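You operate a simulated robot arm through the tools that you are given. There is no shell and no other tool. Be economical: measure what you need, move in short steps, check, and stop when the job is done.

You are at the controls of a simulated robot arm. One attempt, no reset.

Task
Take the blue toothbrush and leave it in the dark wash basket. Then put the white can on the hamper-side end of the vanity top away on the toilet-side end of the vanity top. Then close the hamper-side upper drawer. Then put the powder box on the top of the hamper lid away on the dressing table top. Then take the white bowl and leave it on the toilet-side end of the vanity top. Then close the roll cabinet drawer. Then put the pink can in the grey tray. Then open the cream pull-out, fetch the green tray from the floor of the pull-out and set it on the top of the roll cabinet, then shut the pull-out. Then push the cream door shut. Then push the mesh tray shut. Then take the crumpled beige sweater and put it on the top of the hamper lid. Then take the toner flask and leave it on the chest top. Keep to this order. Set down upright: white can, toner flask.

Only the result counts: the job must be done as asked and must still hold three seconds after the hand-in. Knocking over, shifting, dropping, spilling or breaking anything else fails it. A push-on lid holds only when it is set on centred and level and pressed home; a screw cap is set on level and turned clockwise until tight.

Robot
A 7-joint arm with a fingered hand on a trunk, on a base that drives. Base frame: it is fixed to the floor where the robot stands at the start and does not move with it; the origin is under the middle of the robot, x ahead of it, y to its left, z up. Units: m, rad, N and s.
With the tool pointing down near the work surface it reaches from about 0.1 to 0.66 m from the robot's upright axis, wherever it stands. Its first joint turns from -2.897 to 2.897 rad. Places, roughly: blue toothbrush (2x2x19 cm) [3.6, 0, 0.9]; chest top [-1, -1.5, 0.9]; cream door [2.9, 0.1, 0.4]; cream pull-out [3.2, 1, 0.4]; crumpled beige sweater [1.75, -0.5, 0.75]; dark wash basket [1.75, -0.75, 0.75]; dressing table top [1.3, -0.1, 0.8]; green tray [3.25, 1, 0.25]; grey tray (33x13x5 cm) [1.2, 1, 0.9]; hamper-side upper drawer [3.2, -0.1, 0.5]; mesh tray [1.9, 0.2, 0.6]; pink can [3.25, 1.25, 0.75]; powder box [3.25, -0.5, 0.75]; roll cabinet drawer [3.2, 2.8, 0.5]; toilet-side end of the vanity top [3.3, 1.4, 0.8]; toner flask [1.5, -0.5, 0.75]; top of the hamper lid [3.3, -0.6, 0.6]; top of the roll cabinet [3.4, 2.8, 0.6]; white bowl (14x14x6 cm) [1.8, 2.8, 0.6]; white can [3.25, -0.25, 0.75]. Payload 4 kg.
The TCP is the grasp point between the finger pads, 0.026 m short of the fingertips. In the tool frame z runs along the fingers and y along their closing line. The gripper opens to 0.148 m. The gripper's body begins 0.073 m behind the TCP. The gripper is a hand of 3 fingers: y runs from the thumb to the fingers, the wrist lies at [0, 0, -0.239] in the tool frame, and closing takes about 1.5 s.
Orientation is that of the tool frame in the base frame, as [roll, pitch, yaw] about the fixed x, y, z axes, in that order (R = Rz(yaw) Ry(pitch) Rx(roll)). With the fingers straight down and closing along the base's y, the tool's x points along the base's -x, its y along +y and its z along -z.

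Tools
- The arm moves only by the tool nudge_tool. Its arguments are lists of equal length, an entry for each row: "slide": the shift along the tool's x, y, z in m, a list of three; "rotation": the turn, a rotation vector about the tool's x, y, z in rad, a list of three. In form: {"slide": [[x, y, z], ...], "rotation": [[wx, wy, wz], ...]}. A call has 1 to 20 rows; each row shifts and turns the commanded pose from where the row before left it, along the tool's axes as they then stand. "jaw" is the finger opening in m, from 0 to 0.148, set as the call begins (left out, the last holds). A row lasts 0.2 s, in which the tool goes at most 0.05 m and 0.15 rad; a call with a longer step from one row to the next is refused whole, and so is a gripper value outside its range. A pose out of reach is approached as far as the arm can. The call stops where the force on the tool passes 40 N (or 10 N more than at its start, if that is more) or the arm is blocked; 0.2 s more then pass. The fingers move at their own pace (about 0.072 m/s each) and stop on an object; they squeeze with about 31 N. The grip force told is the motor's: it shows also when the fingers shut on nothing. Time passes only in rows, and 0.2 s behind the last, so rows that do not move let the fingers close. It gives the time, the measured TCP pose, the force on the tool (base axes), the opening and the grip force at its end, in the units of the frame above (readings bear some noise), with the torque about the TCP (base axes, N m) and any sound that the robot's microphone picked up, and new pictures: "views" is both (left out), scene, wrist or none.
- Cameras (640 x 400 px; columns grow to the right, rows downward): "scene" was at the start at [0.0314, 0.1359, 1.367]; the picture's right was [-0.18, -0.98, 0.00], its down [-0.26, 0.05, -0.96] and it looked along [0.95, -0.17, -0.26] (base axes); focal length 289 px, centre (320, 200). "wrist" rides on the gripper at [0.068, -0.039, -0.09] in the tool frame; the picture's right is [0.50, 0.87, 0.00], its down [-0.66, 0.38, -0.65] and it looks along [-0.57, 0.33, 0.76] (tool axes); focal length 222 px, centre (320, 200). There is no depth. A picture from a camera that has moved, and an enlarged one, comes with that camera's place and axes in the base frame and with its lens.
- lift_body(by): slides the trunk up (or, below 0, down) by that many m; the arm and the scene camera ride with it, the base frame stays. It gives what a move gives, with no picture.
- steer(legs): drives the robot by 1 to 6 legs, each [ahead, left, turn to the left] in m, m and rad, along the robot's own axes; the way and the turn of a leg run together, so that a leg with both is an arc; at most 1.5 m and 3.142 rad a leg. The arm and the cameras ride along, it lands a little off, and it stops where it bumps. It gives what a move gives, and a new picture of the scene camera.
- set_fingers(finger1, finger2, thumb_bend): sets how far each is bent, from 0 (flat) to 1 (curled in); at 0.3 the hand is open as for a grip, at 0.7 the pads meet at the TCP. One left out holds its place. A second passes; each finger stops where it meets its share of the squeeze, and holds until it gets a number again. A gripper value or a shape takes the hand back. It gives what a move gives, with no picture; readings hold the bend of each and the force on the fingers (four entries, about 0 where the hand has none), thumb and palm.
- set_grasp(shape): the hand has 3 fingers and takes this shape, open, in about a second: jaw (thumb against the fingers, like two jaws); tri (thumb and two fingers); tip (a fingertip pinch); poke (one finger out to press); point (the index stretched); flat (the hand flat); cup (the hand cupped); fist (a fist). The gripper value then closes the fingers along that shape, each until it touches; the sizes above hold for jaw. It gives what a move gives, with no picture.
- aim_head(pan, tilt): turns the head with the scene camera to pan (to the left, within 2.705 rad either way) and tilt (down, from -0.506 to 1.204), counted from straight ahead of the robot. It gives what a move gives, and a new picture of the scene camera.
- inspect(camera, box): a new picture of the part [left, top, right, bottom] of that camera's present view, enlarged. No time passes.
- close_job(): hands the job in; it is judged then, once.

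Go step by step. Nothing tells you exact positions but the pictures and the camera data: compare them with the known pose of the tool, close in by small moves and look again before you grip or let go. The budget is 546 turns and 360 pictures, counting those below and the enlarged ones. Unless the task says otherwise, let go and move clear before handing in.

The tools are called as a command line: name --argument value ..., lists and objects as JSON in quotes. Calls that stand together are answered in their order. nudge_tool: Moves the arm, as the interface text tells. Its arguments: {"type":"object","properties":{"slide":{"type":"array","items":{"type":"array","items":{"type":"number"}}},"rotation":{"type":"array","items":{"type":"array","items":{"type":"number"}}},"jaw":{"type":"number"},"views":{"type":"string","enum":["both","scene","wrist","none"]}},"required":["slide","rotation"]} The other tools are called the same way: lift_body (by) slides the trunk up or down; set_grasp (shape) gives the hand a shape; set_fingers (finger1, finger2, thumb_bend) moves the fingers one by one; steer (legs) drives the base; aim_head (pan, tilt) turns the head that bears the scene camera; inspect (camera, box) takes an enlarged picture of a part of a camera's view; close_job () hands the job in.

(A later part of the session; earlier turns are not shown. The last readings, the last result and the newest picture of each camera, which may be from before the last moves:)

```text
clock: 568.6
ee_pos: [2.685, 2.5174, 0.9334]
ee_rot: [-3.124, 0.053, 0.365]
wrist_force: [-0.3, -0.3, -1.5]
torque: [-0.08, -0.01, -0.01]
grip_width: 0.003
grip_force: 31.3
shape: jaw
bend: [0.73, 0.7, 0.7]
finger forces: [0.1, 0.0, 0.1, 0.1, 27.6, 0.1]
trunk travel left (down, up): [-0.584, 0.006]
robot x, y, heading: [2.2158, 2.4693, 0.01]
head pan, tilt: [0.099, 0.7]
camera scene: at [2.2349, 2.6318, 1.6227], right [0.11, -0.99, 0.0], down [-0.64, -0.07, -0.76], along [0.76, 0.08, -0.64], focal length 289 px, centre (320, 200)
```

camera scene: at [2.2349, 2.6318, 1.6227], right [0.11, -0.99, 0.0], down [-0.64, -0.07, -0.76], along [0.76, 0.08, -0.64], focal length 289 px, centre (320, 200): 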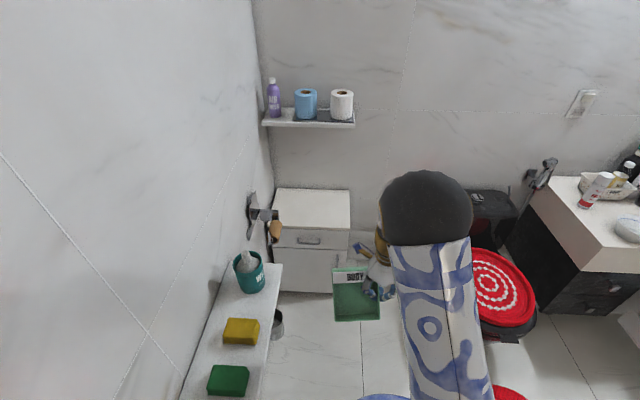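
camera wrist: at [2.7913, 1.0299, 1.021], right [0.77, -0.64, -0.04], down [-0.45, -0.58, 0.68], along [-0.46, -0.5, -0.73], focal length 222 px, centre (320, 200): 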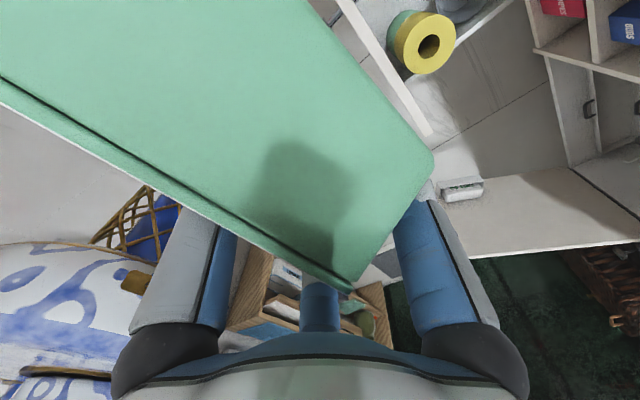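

inspect --camera "scene" --box '[310, 240, 410, 340]'

inspect --camera "wrist" --box '[0, 0, 640, 400]'

```text
4.00 times, centred on (360, 290) of scene
camera zoom: at [2.2349, 2.6318, 1.6227], right [0.11, -0.99, 0.0], down [-0.64, -0.07, -0.76], along [0.76, 0.08, -0.64], focal length 1155 px, centre (160, -160)
```

zoom: 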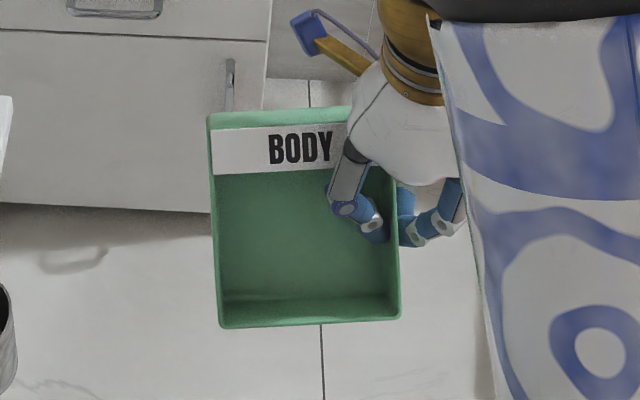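

```text
1.00 times, centred on (320, 200) of wrist
camera zoom: at [2.7384, 2.5789, 1.0206], right [0.77, -0.63, -0.04], down [-0.44, -0.59, 0.68], along [-0.45, -0.51, -0.73], focal length 222 px, centre (320, 200)
```

zoom: 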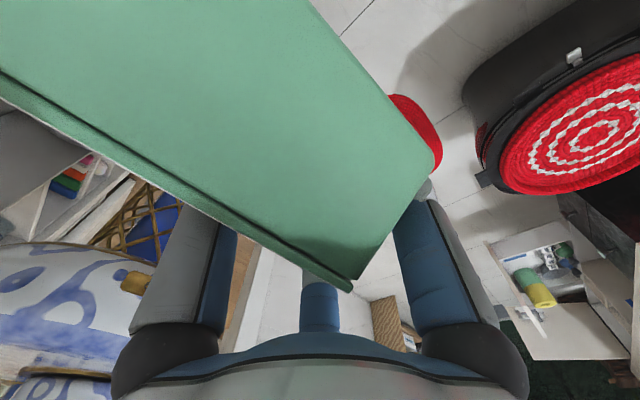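

steer --legs '[[0.25, 0.03, -0.01], [0.24, 0, 0]]'

nudge_tool --slide '[[0, 0, 0]]' --rotation '[[0, 0, 0]]' --views "wrist"

```text
clock: 571.9
ee_pos: [3.1836, 2.5414, 0.9315]
ee_rot: [-3.125, 0.056, 0.353]
wrist_force: [0.5, -0.1, -1.5]
torque: [-0.1, 0.03, -0.03]
grip_width: 0.0026
grip_force: 31.2
shape: jaw
bend: [0.73, 0.7, 0.7]
finger forces: [0.0, 0.0, 0.0, 0.0, 27.6, 0.0]
trunk travel left (down, up): [-0.584, 0.006]
robot x, y, heading: [2.7116, 2.4975, -0.003]
head pan, tilt: [0.099, 0.7]
camera scene: at [2.7346, 2.6615, 1.6227], right [0.1, -1.0, 0.0], down [-0.64, -0.06, -0.76], along [0.76, 0.07, -0.64], focal length 289 px, centre (320, 200)
```

scene: 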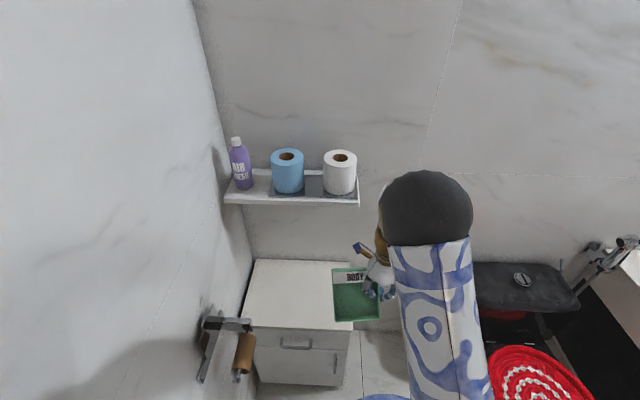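

```text
clock: 572.3
ee_pos: [3.1821, 2.5408, 0.932]
ee_rot: [-3.125, 0.054, 0.354]
wrist_force: [0.0, -0.4, -1.3]
torque: [-0.07, 0.01, -0.03]
grip_width: 0.0029
grip_force: 31.1
shape: jaw
bend: [0.73, 0.7, 0.7]
finger forces: [0.1, 0.0, 0.0, 0.2, 27.6, 0.0]
trunk travel left (down, up): [-0.584, 0.006]
robot x, y, heading: [2.7081, 2.5016, 0.0]
head pan, tilt: [0.099, 0.7]
camera wrist: at [3.2367, 2.6024, 1.0205], right [0.77, -0.64, -0.04], down [-0.45, -0.58, 0.68], along [-0.46, -0.5, -0.73], focal length 222 px, centre (320, 200)
```

wrist: 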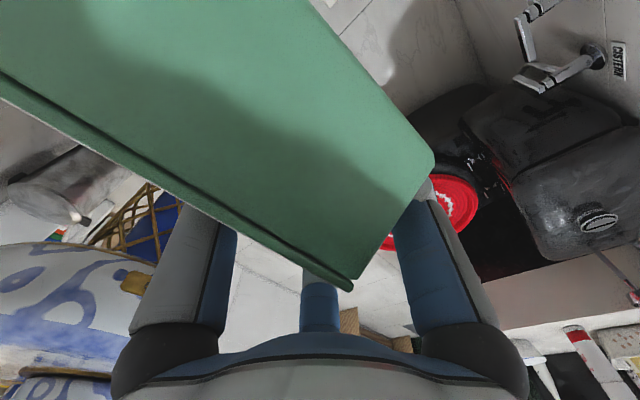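

nudge_tool --slide '[[0.04, -0.024, 0], [0.04, -0.024, 0], [0.04, -0.024, 0], [0.036, -0.024, 0], [0, 0, 0.04], [0, 0, 0.04], [0, 0, 0.04]]' --rotation '[[0, 0, 0], [0, 0, 0], [0, 0, 0], [0, 0, 0], [0, 0, 0], [0, 0, 0], [0, 0, 0]]' --views "both"

inspect --camera "scene" --box '[220, 210, 420, 350]'

```text
clock: 573.9
ee_pos: [3.2894, 2.6859, 0.8078]
ee_rot: [-3.124, 0.052, 0.352]
wrist_force: [0.6, 0.1, -1.6]
torque: [-0.06, -0.02, 0.01]
grip_width: 0.0029
grip_force: 31.4
shape: jaw
bend: [0.73, 0.7, 0.7]
finger forces: [0.0, 0.1, 0.0, 0.0, 27.4, 0.1]
trunk travel left (down, up): [-0.584, 0.006]
robot x, y, heading: [2.7082, 2.5004, -0.004]
head pan, tilt: [0.099, 0.7]
camera scene: at [2.7342, 2.6618, 1.6228], right [0.1, -1.0, 0.0], down [-0.64, -0.06, -0.76], along [0.76, 0.07, -0.64], focal length 289 px, centre (320, 200)
camera wrist: at [3.3429, 2.7465, 0.8951], right [0.77, -0.64, -0.04], down [-0.45, -0.58, 0.68], along [-0.46, -0.5, -0.73], focal length 222 px, centre (320, 200)
```

scene: 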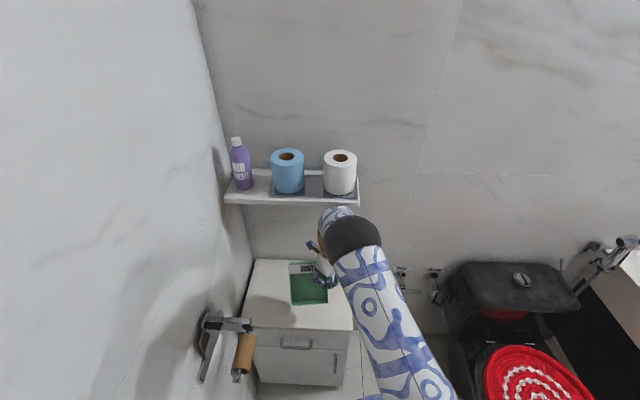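
wrist: 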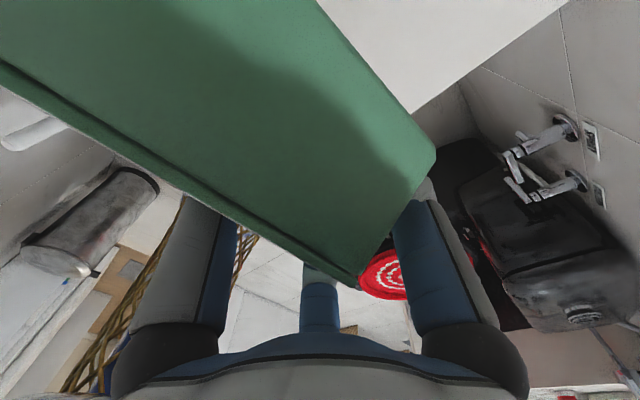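

```text
2.86 times, centred on (320, 280) of scene
camera zoom: at [2.7342, 2.6618, 1.6228], right [0.1, -1.0, 0.0], down [-0.64, -0.06, -0.76], along [0.76, 0.07, -0.64], focal length 825 px, centre (320, -29)
```

zoom: 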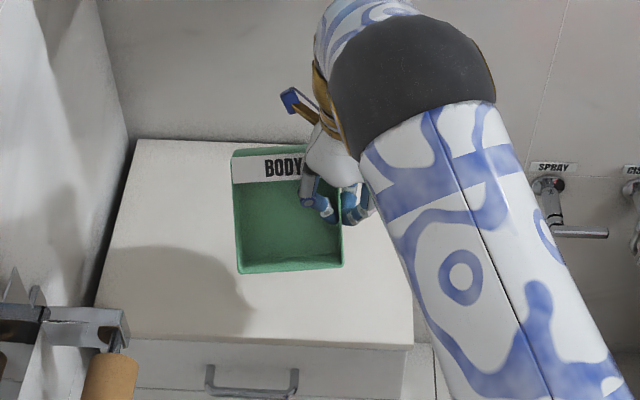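

nudge_tool --slide '[[0, 0, 0.015], [0, 0, 0.015], [0, 0, 0.01], [0, 0, 0.01]]' --rotation '[[0, 0, 0], [0, 0, 0], [0, 0, 0], [0, 0, 0]]' --views "scene"

inspect --camera "scene" --box '[220, 210, 420, 350]'

```text
clock: 574.9
ee_pos: [3.2859, 2.6864, 0.7569]
ee_rot: [-3.122, 0.052, 0.352]
wrist_force: [-0.2, -0.5, -1.1]
torque: [-0.1, 0.0, -0.01]
grip_width: 0.003
grip_force: 30.7
shape: jaw
bend: [0.73, 0.7, 0.7]
finger forces: [0.0, 0.1, 0.0, 0.0, 27.4, 0.0]
trunk travel left (down, up): [-0.584, 0.006]
robot x, y, heading: [2.7087, 2.5019, -0.001]
head pan, tilt: [0.099, 0.7]
camera scene: at [2.734, 2.6616, 1.6228], right [0.1, -1.0, 0.0], down [-0.64, -0.06, -0.76], along [0.76, 0.07, -0.64], focal length 289 px, centre (320, 200)
```

scene: 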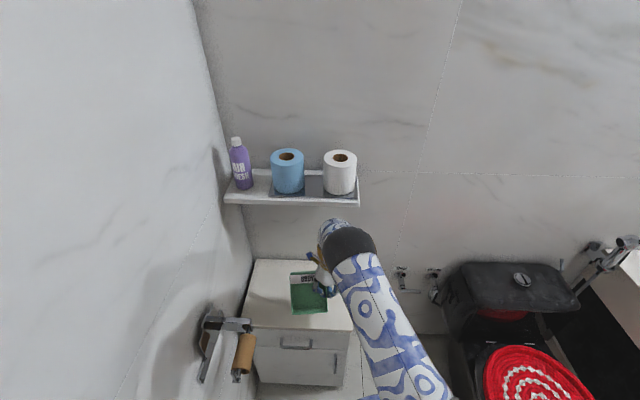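

```text
2.86 times, centred on (320, 280) of scene
camera zoom: at [2.734, 2.6616, 1.6228], right [0.1, -1.0, 0.0], down [-0.64, -0.06, -0.76], along [0.76, 0.07, -0.64], focal length 825 px, centre (320, -29)
```

zoom: 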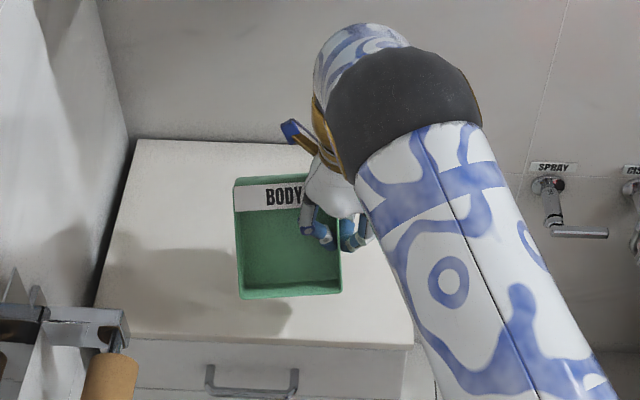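

nudge_tool --slide '[[0.008, 0, 0.01], [0.008, 0, 0.01], [0.005, 0, 0.008]]' --rotation '[[0, 0, 0], [0, 0, 0], [0, 0, 0]]' --views "scene"

inspect --camera "scene" --box '[220, 210, 420, 350]'

```text
clock: 575.7
ee_pos: [3.3043, 2.6937, 0.7267]
ee_rot: [-3.125, 0.053, 0.351]
wrist_force: [0.4, 0.0, -0.7]
torque: [-0.1, 0.0, 0.0]
grip_width: 0.0028
grip_force: 30.7
shape: jaw
bend: [0.73, 0.7, 0.7]
finger forces: [0.0, 0.0, 0.0, 0.0, 27.4, 0.0]
trunk travel left (down, up): [-0.584, 0.006]
robot x, y, heading: [2.71, 2.4983, -0.001]
head pan, tilt: [0.099, 0.7]
camera scene: at [2.734, 2.6616, 1.6228], right [0.1, -1.0, 0.0], down [-0.64, -0.06, -0.76], along [0.76, 0.07, -0.64], focal length 289 px, centre (320, 200)
```

scene: 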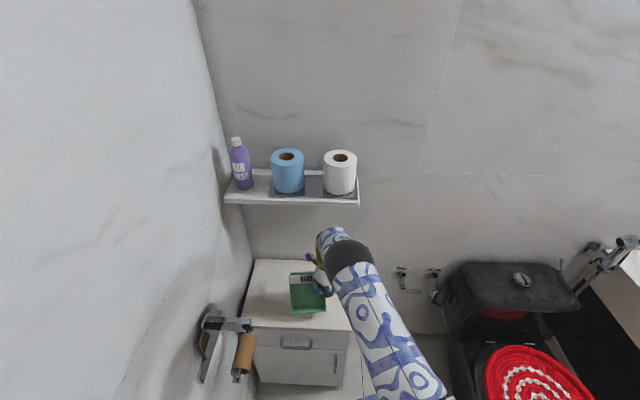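

```text
2.86 times, centred on (320, 280) of scene
camera zoom: at [2.734, 2.6616, 1.6228], right [0.1, -1.0, 0.0], down [-0.64, -0.06, -0.76], along [0.76, 0.07, -0.64], focal length 825 px, centre (320, -29)
```

zoom: 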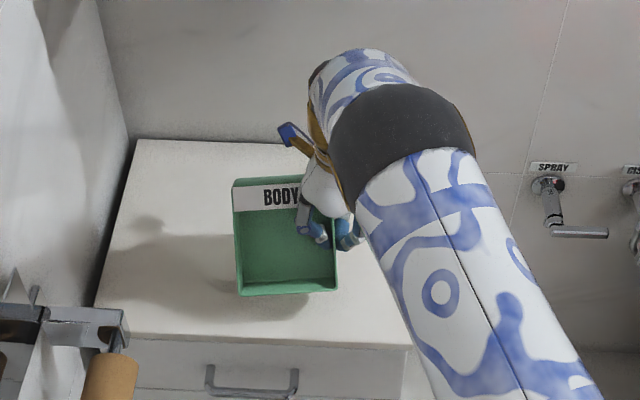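

nudge_tool --slide '[[0, 0, 0.01], [0, 0, 0.01], [0, 0, 0.01]]' --rotation '[[0, 0, 0], [0, 0, 0], [0, 0, 0]]' --views "none"

inspect --camera "scene" --box '[220, 210, 420, 350]'

```text
clock: 576.5
ee_pos: [3.3034, 2.6925, 0.6987]
ee_rot: [-3.125, 0.052, 0.352]
wrist_force: [-0.2, 0.4, -0.5]
torque: [-0.06, -0.01, 0.02]
grip_width: 0.0026
grip_force: 31.0
shape: jaw
bend: [0.73, 0.7, 0.7]
finger forces: [0.0, 0.0, 0.0, 0.0, 27.4, 0.0]
trunk travel left (down, up): [-0.584, 0.006]
robot x, y, heading: [2.7086, 2.5, -0.004]
head pan, tilt: [0.099, 0.7]
```

```text
2.86 times, centred on (320, 280) of scene
camera zoom: at [2.734, 2.6616, 1.6228], right [0.1, -1.0, 0.0], down [-0.64, -0.06, -0.76], along [0.76, 0.07, -0.64], focal length 825 px, centre (320, -29)
```

zoom: 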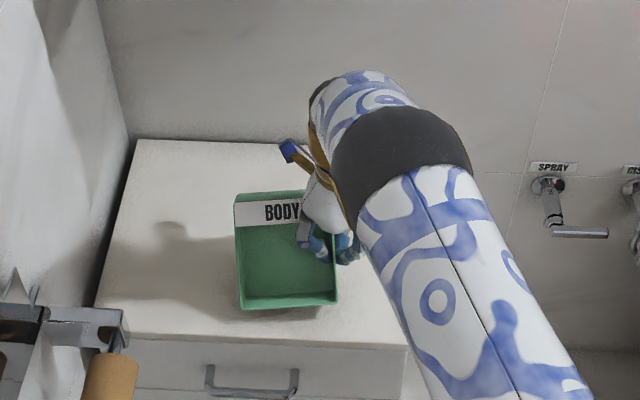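

nudge_tool --slide '[[0, 0, 0.01], [0, 0, 0.008], [0, 0, 0.008]]' --rotation '[[0, 0, 0], [0, 0, 0], [0, 0, 0]]' --views "none"

inspect --camera "scene" --box '[220, 210, 420, 350]'

```text
clock: 577.3
ee_pos: [3.3001, 2.6934, 0.6721]
ee_rot: [-3.123, 0.051, 0.353]
wrist_force: [2.9, 0.5, 6.1]
torque: [0.0, 0.19, -0.03]
grip_width: 0.0033
grip_force: 31.1
shape: jaw
bend: [0.73, 0.7, 0.7]
finger forces: [0.0, 0.1, 0.1, 0.0, 29.9, 0.0]
trunk travel left (down, up): [-0.584, 0.006]
robot x, y, heading: [2.7089, 2.5001, -0.003]
head pan, tilt: [0.099, 0.7]
```

```text
2.86 times, centred on (320, 280) of scene
camera zoom: at [2.7336, 2.6614, 1.6228], right [0.1, -1.0, 0.0], down [-0.64, -0.06, -0.76], along [0.76, 0.07, -0.64], focal length 825 px, centre (320, -29)
```

zoom: 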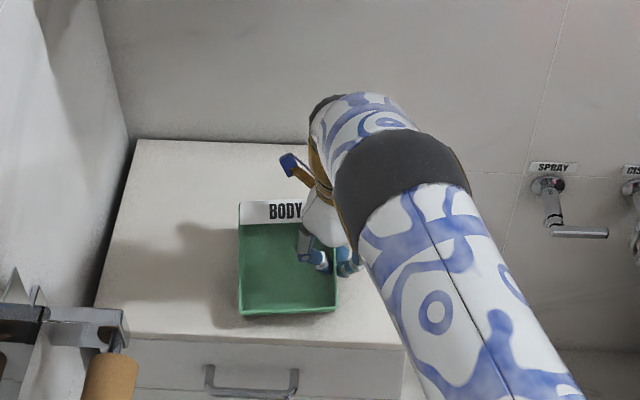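

nudge_tool --slide '[[0.006, 0, 0.008], [0.006, 0, 0.008], [0.004, 0, 0.008]]' --rotation '[[0, 0, 0], [0, 0, 0], [0, 0, 0]]' --views "none"

inspect --camera "scene" --box '[220, 210, 420, 350]'

```text
clock: 578.1
ee_pos: [3.3147, 2.697, 0.6503]
ee_rot: [-3.124, 0.049, 0.352]
wrist_force: [-8.9, -3.8, 31.8]
torque: [-0.09, 0.39, 0.1]
grip_width: 0.0038
grip_force: 31.0
shape: jaw
bend: [0.73, 0.7, 0.71]
finger forces: [0.0, 0.0, 0.0, 0.0, 33.5, 0.1]
trunk travel left (down, up): [-0.584, 0.006]
robot x, y, heading: [2.7118, 2.5012, 0.001]
head pan, tilt: [0.099, 0.7]
```

```text
2.86 times, centred on (320, 280) of scene
camera zoom: at [2.7297, 2.6601, 1.6237], right [0.1, -1.0, 0.0], down [-0.64, -0.06, -0.77], along [0.76, 0.08, -0.64], focal length 825 px, centre (320, -29)
```

zoom: 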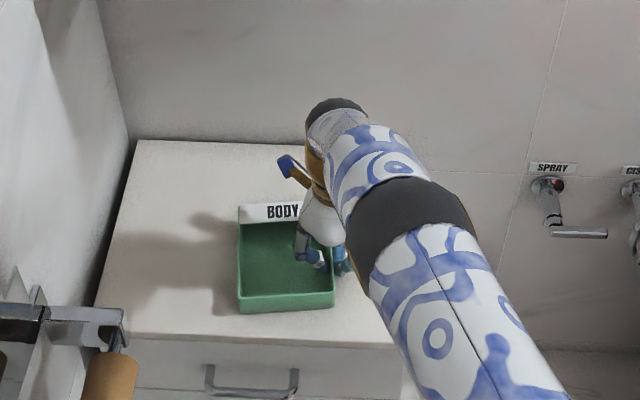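

The tray is now nearly flat on the cabinet. Release and rise.

nudge_tool --slide '[[0, 0, -0.004], [0, 0, 0]]' --rotation '[[0, 0, 0], [0, 0, 0]]' --views "none"

nudge_tool --slide '[[0, 0, 0], [0, 0, 0], [0, 0, 0]]' --rotation '[[0, 0, 0], [0, 0, 0], [0, 0, 0]]' --jaw 0.04 --views "wrist"

inspect --camera "scene" --box '[220, 210, 420, 350]'

```text
clock: 578.7
ee_pos: [3.315, 2.6977, 0.6516]
ee_rot: [-3.125, 0.052, 0.353]
wrist_force: [-4.9, -0.4, 10.2]
torque: [-0.05, 0.21, 0.04]
grip_width: 0.0037
grip_force: 31.0
shape: jaw
bend: [0.73, 0.7, 0.71]
finger forces: [0.0, 0.1, 0.0, 0.0, 31.1, 0.1]
trunk travel left (down, up): [-0.584, 0.006]
robot x, y, heading: [2.7114, 2.5, -0.0]
head pan, tilt: [0.099, 0.7]
```

```text
clock: 579.5
ee_pos: [3.3154, 2.6978, 0.6507]
ee_rot: [-3.124, 0.052, 0.353]
wrist_force: [0.3, -0.3, 0.0]
torque: [-0.02, 0.01, -0.01]
grip_width: 0.0397
grip_force: 0.0
shape: jaw
bend: [0.76, 0.76, 0.7]
finger forces: [0.0, 0.1, 0.0, 0.0, 0.1, 0.1]
trunk travel left (down, up): [-0.584, 0.006]
robot x, y, heading: [2.7106, 2.5004, -0.001]
head pan, tilt: [0.099, 0.7]
camera wrist: at [3.3697, 2.7585, 0.7386], right [0.77, -0.64, -0.04], down [-0.45, -0.58, 0.68], along [-0.46, -0.5, -0.73], focal length 222 px, centre (320, 200)
```

wrist: 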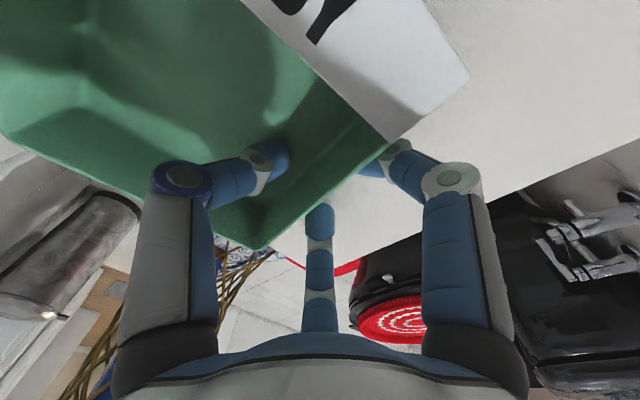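

```text
2.86 times, centred on (320, 280) of scene
camera zoom: at [2.7338, 2.6615, 1.6227], right [0.1, -1.0, 0.0], down [-0.64, -0.06, -0.76], along [0.76, 0.07, -0.64], focal length 825 px, centre (320, -29)
```

zoom: 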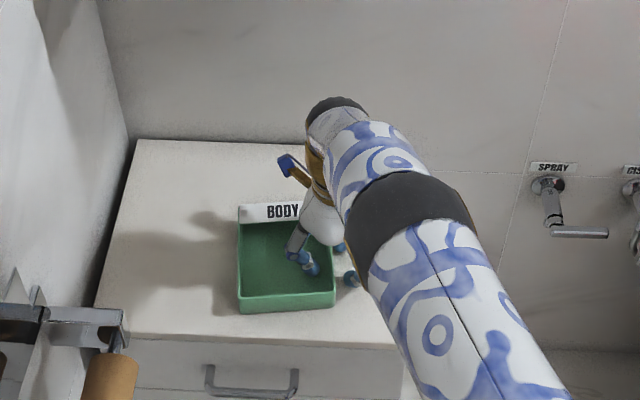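

Tray rests flat on the cabinet. Rise, restore the hand's normal roll, and retreat.

nudge_tool --slide '[[0, 0, -0.02], [0, 0, -0.04], [0, 0, -0.04], [0, 0, -0.04], [0, 0, -0.04], [0, 0, -0.04], [-0.04, 0.02, 0], [-0.04, 0.02, 0], [-0.04, 0.02, 0], [-0.04, 0.02, 0]]' --rotation '[[0, 0, 0], [0, 0, 0], [0, 0, 0], [0, 0, 0], [0, 0, 0], [0, 0, 0], [0, 0, 0], [0, 0, 0], [0, 0, 0], [0, 0, 0]]' --views "scene"

steer --legs '[[-0.45, 0, 0], [0, -0.75, 0], [0, -0.72, 0]]'

```text
clock: 581.7
ee_pos: [3.2056, 2.5649, 0.8776]
ee_rot: [-3.124, 0.051, 0.353]
wrist_force: [-0.2, 0.5, 0.8]
torque: [0.01, -0.01, 0.0]
grip_width: 0.04
grip_force: 0.0
shape: jaw
bend: [0.76, 0.76, 0.7]
finger forces: [0.1, 0.0, 0.0, 0.0, 0.1, 0.0]
trunk travel left (down, up): [-0.584, 0.006]
robot x, y, heading: [2.7049, 2.5003, -0.001]
head pan, tilt: [0.099, 0.7]
camera scene: at [2.733, 2.661, 1.623], right [0.1, -1.0, 0.0], down [-0.64, -0.06, -0.77], along [0.76, 0.08, -0.64], focal length 289 px, centre (320, 200)
```

scene: 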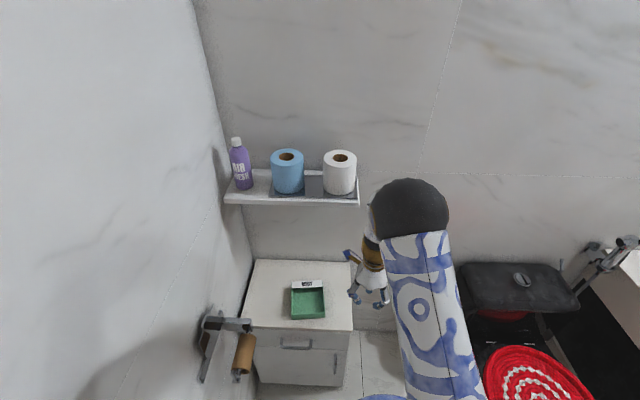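

```text
clock: 584.5
ee_pos: [2.756, 2.5669, 0.8757]
ee_rot: [-3.126, 0.053, 0.348]
wrist_force: [-0.3, 0.6, -0.3]
torque: [-0.04, 0.05, -0.03]
grip_width: 0.0399
grip_force: 0.1
shape: jaw
bend: [0.76, 0.76, 0.7]
finger forces: [0.0, 0.0, 0.0, 0.0, 0.0, 0.0]
trunk travel left (down, up): [-0.584, 0.006]
robot x, y, heading: [2.2597, 2.5018, -0.008]
head pan, tilt: [0.099, 0.7]
stopped in leg 1: the robot was blocked; the commanded pose is now the measured one
camera scene: at [2.2841, 2.6629, 1.6228], right [0.09, -1.0, 0.0], down [-0.64, -0.06, -0.76], along [0.76, 0.07, -0.64], focal length 289 px, centre (320, 200)
```

scene: 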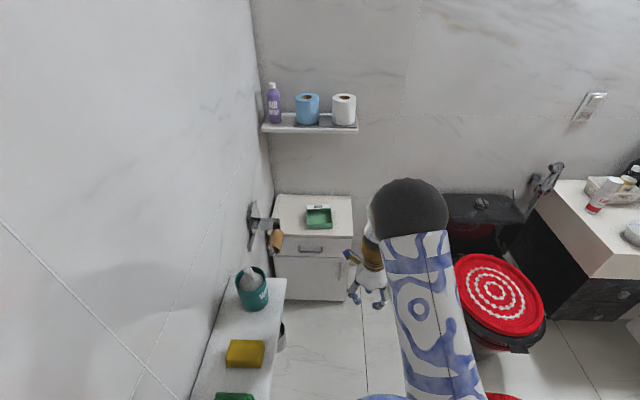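

The base bumped something behind-left, likely the bin. Move right and check it.

steer --legs '[[0.02, -0.3, 0.008]]'

aim_head --pan 1.5 --tilt 0.8

```text
clock: 586.5
ee_pos: [2.7741, 2.2738, 0.876]
ee_rot: [-3.124, 0.052, 0.358]
wrist_force: [-0.1, 1.1, 0.6]
torque: [0.03, 0.03, -0.01]
grip_width: 0.04
grip_force: 0.1
shape: jaw
bend: [0.76, 0.76, 0.7]
finger forces: [0.0, 0.1, 0.0, 0.0, 0.0, 0.0]
trunk travel left (down, up): [-0.584, 0.006]
robot x, y, heading: [2.2787, 2.2062, 0.005]
head pan, tilt: [0.099, 0.7]
camera scene: at [2.3019, 2.3666, 1.6229], right [0.1, -0.99, 0.0], down [-0.64, -0.07, -0.76], along [0.76, 0.08, -0.64], focal length 289 px, centre (320, 200)
```

scene: 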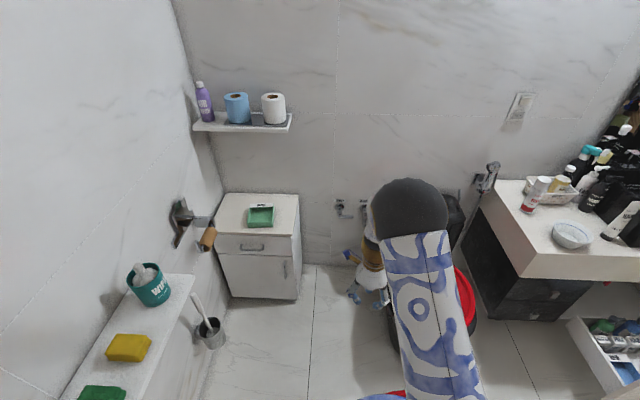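

```text
clock: 588.1
ee_pos: [2.7742, 2.2745, 0.8761]
ee_rot: [-3.124, 0.054, 0.356]
wrist_force: [0.4, 0.2, 0.2]
torque: [-0.03, -0.01, -0.01]
grip_width: 0.04
grip_force: 0.1
shape: jaw
bend: [0.76, 0.76, 0.7]
finger forces: [0.0, 0.1, 0.0, 0.0, 0.0, 0.0]
trunk travel left (down, up): [-0.584, 0.006]
robot x, y, heading: [2.2766, 2.2059, 0.005]
head pan, tilt: [1.499, 0.799]
camera scene: at [2.2229, 2.4389, 1.6146], right [1.0, -0.07, 0.0], down [-0.05, -0.72, -0.7], along [0.05, 0.7, -0.72], focal length 289 px, centre (320, 200)
```

scene: 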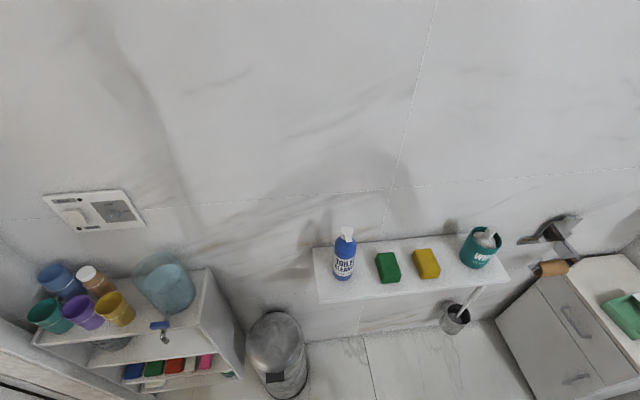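

All fine. Restore hand roll, then go shut the pull-out.

nudge_tool --slide '[[0, 0, 0], [0, 0, 0], [0, 0, 0], [0, 0, 0], [0, 0, 0], [0, 0, 0], [0, 0, 0], [0, 0, 0], [0, 0, 0], [0, 0, 0], [0, 0, 0], [0, 0, 0], [0, 0, 0], [0, 0, 0], [0, 0, 0], [0, 0, 0], [0, 0, 0], [0, 0, 0], [0, 0, 0]]' --rotation '[[0, 0, -0.147], [0, 0, -0.147], [0, 0, -0.147], [0, 0, -0.147], [0, 0, -0.147], [0, 0, -0.147], [0, 0, -0.147], [0, 0, -0.147], [0, 0, -0.147], [0, 0, -0.147], [0, 0, -0.147], [0, 0, -0.147], [0, 0, -0.147], [0, 0, -0.147], [0, 0, -0.147], [0, 0, -0.147], [0, 0, -0.147], [0, 0, -0.147], [0, 0, -0.147]]' --jaw 0 --views "none"

steer --legs '[[-0.08, -0.6, -0.005], [0, -0.62, 0]]'

lift_body --by -0.4

nudge_tool --slide '[[0, 0, 0], [0, 0, 0], [0, 0, 0], [0, 0, 0], [0, 0, 0], [0, 0, 0], [0, 0, 0], [0, 0, 0], [0, 0, 0], [0, 0, 0], [0, 0, 0]]' --rotation '[[0, -0.143, 0], [0, -0.143, 0], [0, -0.143, 0], [0, -0.143, 0], [0, -0.143, 0], [0, -0.143, 0], [0, -0.143, 0], [0, -0.143, 0], [0, -0.143, 0], [0, -0.143, 0], [0, -0.143, 0]]' --views "both"

```text
clock: 592.1
ee_pos: [2.7747, 2.2737, 0.8764]
ee_rot: [-3.141, -0.056, -3.132]
wrist_force: [0.1, -0.2, 0.1]
torque: [-0.01, 0.04, -0.01]
grip_width: 0.0
grip_force: 30.5
shape: jaw
bend: [0.7, 0.7, 0.7]
finger forces: [0.1, 0.0, 0.0, 0.0, 0.1, 0.0]
trunk travel left (down, up): [-0.584, 0.006]
robot x, y, heading: [2.2779, 2.2054, 0.002]
head pan, tilt: [1.499, 0.799]
```

```text
clock: 598.5
ee_pos: [2.6925, 1.0595, 0.8771]
ee_rot: [-3.139, -0.057, 3.141]
wrist_force: [0.6, -0.9, -0.3]
torque: [-0.02, -0.04, 0.02]
grip_width: 0.0004
grip_force: 31.3
shape: jaw
bend: [0.7, 0.7, 0.7]
finger forces: [0.0, 0.0, 0.0, 0.0, 0.1, 0.0]
trunk travel left (down, up): [-0.584, 0.006]
robot x, y, heading: [2.197, 0.9953, -0.008]
head pan, tilt: [1.499, 0.799]
camera scene: at [2.1421, 1.2286, 1.6146], right [1.0, -0.08, 0.0], down [-0.06, -0.71, -0.7], along [0.05, 0.7, -0.72], focal length 289 px, centre (320, 200)
```

scene: 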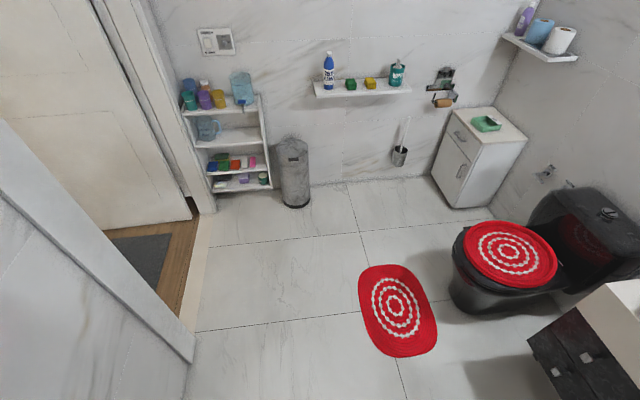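

```text
clock: 602.3
ee_pos: [2.6921, 1.059, 0.4757]
ee_rot: [-3.139, -0.058, 3.141]
wrist_force: [-0.6, -1.0, -0.1]
torque: [0.0, -0.01, 0.02]
grip_width: 0.0001
grip_force: 31.1
shape: jaw
bend: [0.7, 0.7, 0.7]
finger forces: [0.1, 0.0, 0.1, 0.1, 0.1, 0.0]
trunk travel left (down, up): [-0.184, 0.406]
robot x, y, heading: [2.198, 0.9939, -0.003]
head pan, tilt: [1.499, 0.799]
```

```text
clock: 604.7
ee_pos: [2.6925, 1.0606, 0.478]
ee_rot: [-3.108, 1.518, -3.11]
wrist_force: [0.2, 0.6, -0.5]
torque: [-0.02, 0.01, -0.02]
grip_width: 0.0
grip_force: 30.5
shape: jaw
bend: [0.7, 0.7, 0.7]
finger forces: [0.1, 0.0, 0.0, 0.0, 0.0, 0.0]
trunk travel left (down, up): [-0.184, 0.406]
robot x, y, heading: [2.199, 0.9925, -0.007]
head pan, tilt: [1.499, 0.799]
camera scene: at [2.142, 1.2288, 1.2146], right [1.0, -0.08, 0.0], down [-0.06, -0.71, -0.7], along [0.05, 0.69, -0.72], focal length 289 px, centre (320, 200)
camera wrist: at [2.5975, 1.0212, 0.4149], right [-0.02, 0.87, -0.5], down [-0.62, 0.38, 0.69], along [0.79, 0.33, 0.53], focal length 222 px, centre (320, 200)
```

scene: 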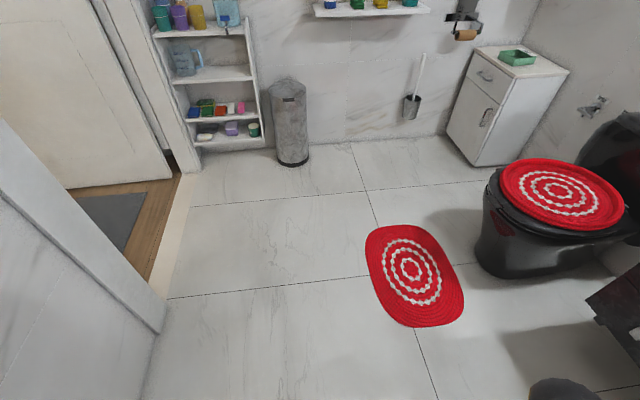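
wrist: 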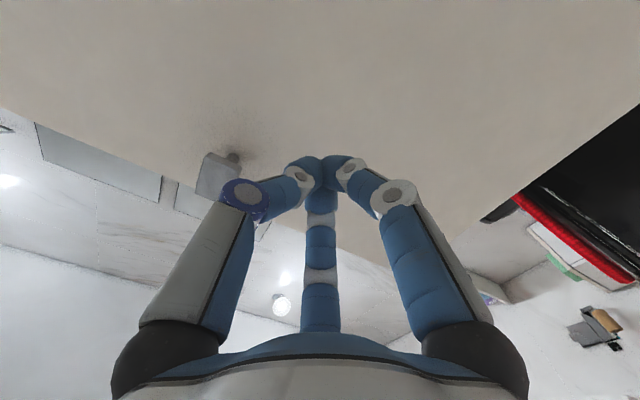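

steer --legs '[[0.2, 0, 0.007]]'

steer --legs '[[0.16, 0, 0]]'

aim_head --pan 0.1 --tilt 0.8

```text
clock: 606.3
ee_pos: [2.8913, 1.0625, 0.4777]
ee_rot: [-3.112, 1.516, -3.108]
wrist_force: [-0.2, 0.8, -1.0]
torque: [-0.01, -0.02, 0.01]
grip_width: 0.0001
grip_force: 31.4
shape: jaw
bend: [0.7, 0.7, 0.7]
finger forces: [0.0, 0.1, 0.0, 0.0, 0.0, 0.0]
trunk travel left (down, up): [-0.184, 0.406]
robot x, y, heading: [2.3972, 0.996, 0.0]
head pan, tilt: [1.499, 0.799]
camera scene: at [2.3403, 1.228, 1.2145], right [1.0, -0.07, 0.0], down [-0.05, -0.72, -0.7], along [0.05, 0.7, -0.72], focal length 289 px, centre (320, 200)
```

scene: 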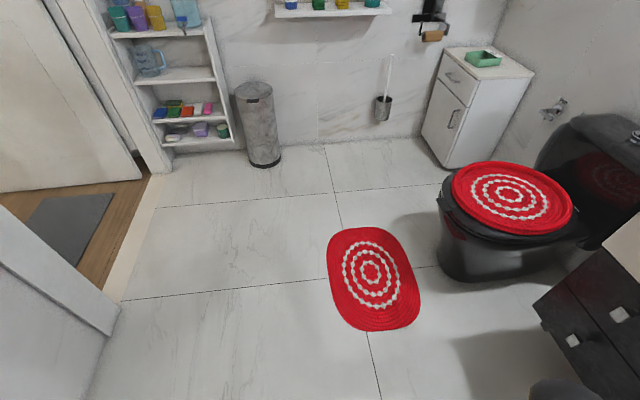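

```text
clock: 607.8
ee_pos: [3.0506, 1.0623, 0.4766]
ee_rot: [-3.111, 1.517, -3.106]
wrist_force: [0.1, -0.3, 0.3]
torque: [0.0, 0.02, -0.01]
grip_width: 0.0001
grip_force: 30.8
shape: jaw
bend: [0.7, 0.7, 0.7]
finger forces: [0.0, 0.0, 0.0, 0.0, 0.1, 0.0]
trunk travel left (down, up): [-0.184, 0.406]
robot x, y, heading: [2.5565, 0.9958, -0.002]
head pan, tilt: [1.499, 0.799]
camera scene: at [2.5001, 1.228, 1.2145], right [1.0, -0.07, 0.0], down [-0.05, -0.72, -0.7], along [0.05, 0.7, -0.72], focal length 289 px, centre (320, 200)
```

scene: 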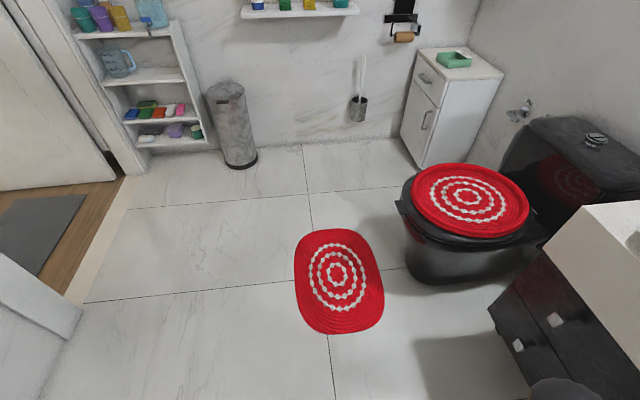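

```text
clock: 609.3
ee_pos: [3.0514, 1.0619, 0.4779]
ee_rot: [-3.112, 1.518, -3.107]
wrist_force: [0.1, -0.9, 0.2]
torque: [0.0, 0.0, 0.01]
grip_width: 0.0
grip_force: 30.8
shape: jaw
bend: [0.7, 0.7, 0.7]
finger forces: [0.0, 0.0, 0.1, 0.0, 0.1, 0.1]
trunk travel left (down, up): [-0.184, 0.406]
robot x, y, heading: [2.5553, 0.9967, -0.004]
head pan, tilt: [0.099, 0.799]
camera scene: at [2.5747, 1.1557, 1.2145], right [0.1, -0.99, 0.0], down [-0.71, -0.07, -0.7], along [0.69, 0.07, -0.72], focal length 289 px, centre (320, 200)
```

scene: 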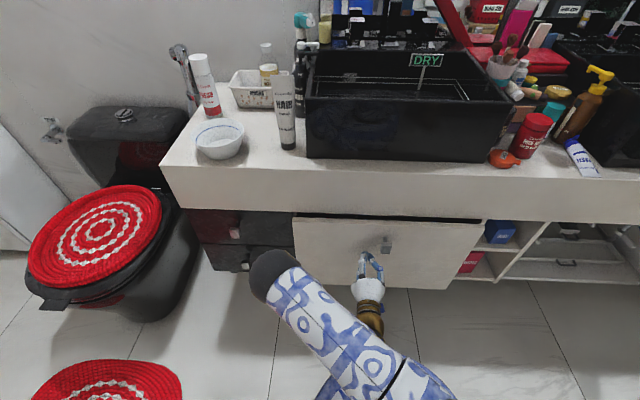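

Nearly closed. Push the rest with small arm steps.

nudge_tool --slide '[[0, 0, 0.02], [0, 0, 0.02], [0, 0, 0.02], [0, 0, 0.02], [0, 0, 0.02]]' --rotation '[[0, 0, 0], [0, 0, 0], [0, 0, 0], [0, 0, 0], [0, 0, 0]]' --views "scene"

inspect --camera "scene" --box '[260, 180, 500, 320]'

```text
clock: 610.0
ee_pos: [3.0996, 1.0614, 0.4726]
ee_rot: [-3.092, 1.513, -3.088]
wrist_force: [-10.0, -0.6, 0.7]
torque: [-0.01, -0.05, 0.06]
grip_width: 0.0001
grip_force: 30.9
shape: jaw
bend: [0.7, 0.7, 0.7]
finger forces: [0.0, 0.1, 0.0, 0.0, 0.0, 0.0]
trunk travel left (down, up): [-0.184, 0.406]
robot x, y, heading: [2.5593, 0.9949, 0.004]
head pan, tilt: [0.099, 0.799]
stopped in row 3: the force on the tool passed its limit (the readings are from after the stop); the commanded pose is now the measured one
camera scene: at [2.5737, 1.1556, 1.2146], right [0.1, -0.99, 0.0], down [-0.71, -0.07, -0.7], along [0.69, 0.07, -0.72], focal length 289 px, centre (320, 200)
```

scene: 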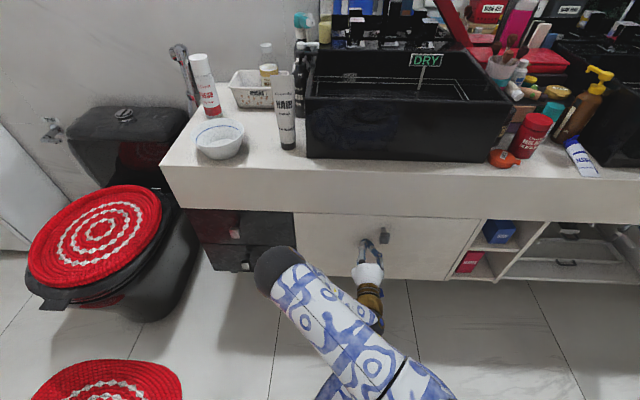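

```text
2.67 times, centred on (380, 250) of scene
camera zoom: at [2.5737, 1.1556, 1.2146], right [0.1, -0.99, 0.0], down [-0.71, -0.07, -0.7], along [0.69, 0.07, -0.72], focal length 770 px, centre (160, 67)
```

zoom: 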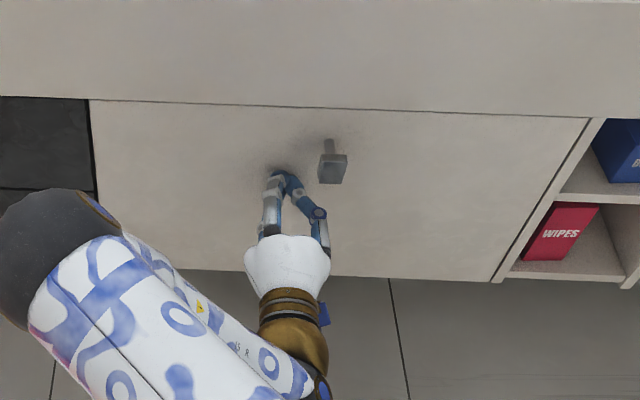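

The pull-out is shut. Next the cream door: retreat, raise, and go round to its outer (−y) side.

nudge_tool --slide '[[0, 0, -0.03], [0, 0, -0.04]]' --rotation '[[0, 0, 0], [0, 0, 0]]' --views "none"

steer --legs '[[-0.22, 0, 0]]'

lift_body --by 0.4

steer --legs '[[0, -0.75, 0], [0.02, -0.72, 0], [0, 0, 0.83]]'

aim_head --pan -0.2 --tilt 0.8

```text
clock: 610.6
ee_pos: [3.0303, 1.0588, 0.4768]
ee_rot: [-3.1, 1.513, -3.095]
wrist_force: [-0.5, -0.4, 0.5]
torque: [0.02, 0.01, 0.01]
grip_width: 0.0001
grip_force: 31.5
shape: jaw
bend: [0.7, 0.7, 0.7]
finger forces: [0.1, 0.1, 0.1, 0.0, 0.0, 0.0]
trunk travel left (down, up): [-0.184, 0.406]
robot x, y, heading: [2.5533, 0.9977, 0.003]
head pan, tilt: [0.099, 0.799]
```

```text
clock: 612.3
ee_pos: [2.8105, 1.0576, 0.477]
ee_rot: [-3.096, 1.512, -3.094]
wrist_force: [0.4, -0.6, -0.2]
torque: [-0.01, 0.02, 0.04]
grip_width: 0.0
grip_force: 31.4
shape: jaw
bend: [0.7, 0.7, 0.7]
finger forces: [0.1, 0.0, 0.1, 0.0, 0.0, 0.0]
trunk travel left (down, up): [-0.184, 0.406]
robot x, y, heading: [2.3369, 0.9953, -0.0]
head pan, tilt: [0.099, 0.799]
camera scene: at [2.3552, 1.1557, 1.2145], right [0.1, -1.0, 0.0], down [-0.71, -0.07, -0.7], along [0.69, 0.07, -0.72], focal length 289 px, centre (320, 200)
```

scene: 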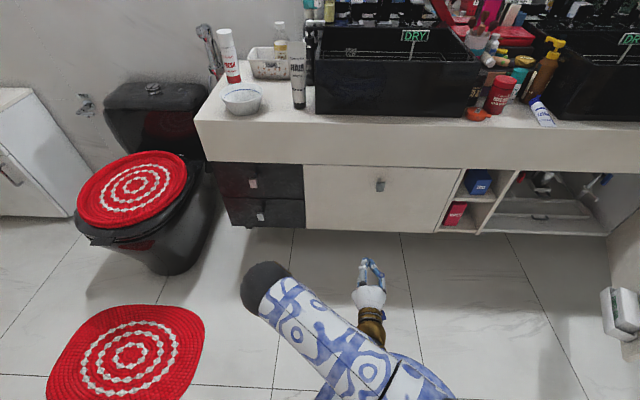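

```text
clock: 616.2
ee_pos: [2.8102, 1.0582, 0.876]
ee_rot: [-3.097, 1.514, -3.095]
wrist_force: [0.4, 0.6, -1.1]
torque: [0.0, 0.06, 0.03]
grip_width: 0.0
grip_force: 30.4
shape: jaw
bend: [0.7, 0.7, 0.7]
finger forces: [0.0, 0.0, 0.0, 0.1, 0.1, 0.1]
trunk travel left (down, up): [-0.584, 0.006]
robot x, y, heading: [2.3371, 0.9968, -0.004]
head pan, tilt: [0.099, 0.799]
```

```text
clock: 625.9
ee_pos: [2.6398, -0.0758, 0.8759]
ee_rot: [-3.097, 1.514, -2.256]
wrist_force: [-0.1, 0.2, 0.0]
torque: [-0.04, -0.01, 0.03]
grip_width: 0.0001
grip_force: 31.0
shape: jaw
bend: [0.7, 0.7, 0.7]
finger forces: [0.0, 0.0, 0.0, 0.1, 0.0, 0.1]
trunk travel left (down, up): [-0.584, 0.006]
robot x, y, heading: [2.3701, -0.4738, 0.833]
head pan, tilt: [0.099, 0.799]
camera scene: at [2.2634, -0.3499, 1.6145], right [0.81, -0.59, 0.0], down [-0.42, -0.58, -0.7], along [0.41, 0.56, -0.72], focal length 289 px, centre (320, 200)
```

scene: 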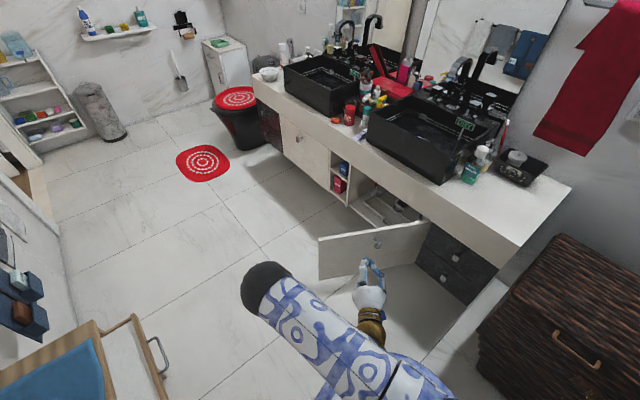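

```text
clock: 626.7
ee_pos: [2.6396, -0.0771, 0.8757]
ee_rot: [-3.096, 1.513, -2.256]
wrist_force: [0.2, -0.6, 0.5]
torque: [0.04, -0.02, 0.01]
grip_width: 0.0
grip_force: 30.8
shape: jaw
bend: [0.7, 0.7, 0.7]
finger forces: [0.1, 0.0, 0.1, 0.0, 0.0, 0.1]
trunk travel left (down, up): [-0.584, 0.006]
robot x, y, heading: [2.3701, -0.4703, 0.84]
head pan, tilt: [-0.201, 0.799]
camera scene: at [2.2805, -0.3669, 1.6145], right [0.59, -0.8, 0.0], down [-0.58, -0.43, -0.7], along [0.56, 0.41, -0.72], focal length 289 px, centre (320, 200)
```

scene: 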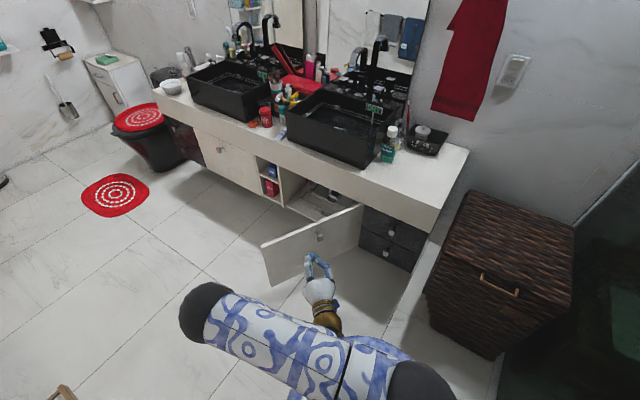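

The door's outer face is ahead of the hand. Lower and push diagonally.

lift_body --by -0.4

steer --legs '[[0.4, 0, 0]]'

aim_head --pan 0.0 --tilt 0.7

```text
clock: 630.5
ee_pos: [2.6394, -0.0776, 0.4763]
ee_rot: [-3.097, 1.514, -2.255]
wrist_force: [0.5, 0.2, -0.6]
torque: [0.0, -0.03, -0.03]
grip_width: 0.0
grip_force: 30.2
shape: jaw
bend: [0.7, 0.7, 0.7]
finger forces: [0.1, 0.0, 0.0, 0.0, 0.0, 0.0]
trunk travel left (down, up): [-0.184, 0.406]
robot x, y, heading: [2.3701, -0.4728, 0.831]
head pan, tilt: [-0.201, 0.799]
```

```text
clock: 633.0
ee_pos: [2.9028, 0.2099, 0.4768]
ee_rot: [-3.098, 1.513, -2.26]
wrist_force: [0.8, -0.9, 0.6]
torque: [-0.01, -0.02, -0.01]
grip_width: 0.0
grip_force: 31.1
shape: jaw
bend: [0.7, 0.7, 0.7]
finger forces: [0.0, 0.0, 0.1, 0.0, 0.0, 0.1]
trunk travel left (down, up): [-0.184, 0.406]
robot x, y, heading: [2.628, -0.186, 0.834]
head pan, tilt: [-0.201, 0.799]
camera scene: at [2.5421, -0.0788, 1.2145], right [0.59, -0.81, 0.0], down [-0.58, -0.42, -0.7], along [0.56, 0.41, -0.72], focal length 289 px, centre (320, 200)
```

scene: 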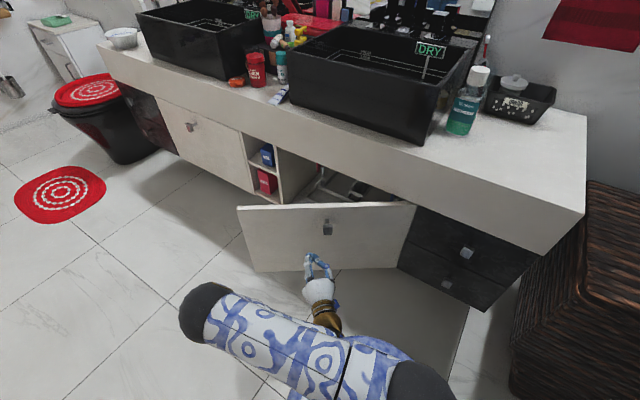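

```text
clock: 633.7
ee_pos: [2.9029, 0.2082, 0.4763]
ee_rot: [-3.099, 1.513, -2.261]
wrist_force: [0.1, -0.4, -1.2]
torque: [-0.01, 0.0, -0.03]
grip_width: 0.0001
grip_force: 31.5
shape: jaw
bend: [0.7, 0.7, 0.7]
finger forces: [0.0, 0.0, 0.0, 0.0, 0.0, 0.1]
trunk travel left (down, up): [-0.184, 0.406]
robot x, y, heading: [2.6288, -0.1878, 0.829]
head pan, tilt: [0.0, 0.7]
camera scene: at [2.5342, -0.0636, 1.2228], right [0.74, -0.67, 0.0], down [-0.43, -0.48, -0.76], along [0.52, 0.56, -0.64], focal length 289 px, centre (320, 200)
```

scene: 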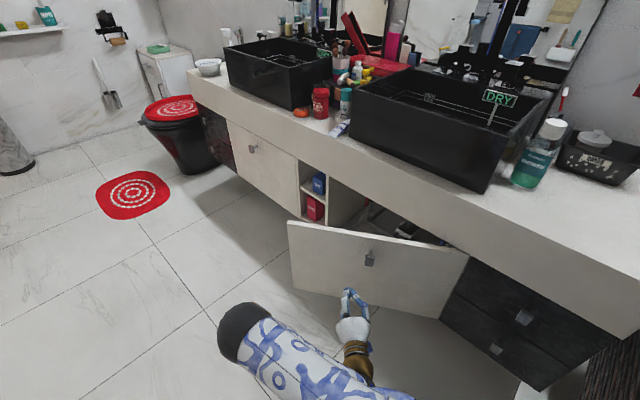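

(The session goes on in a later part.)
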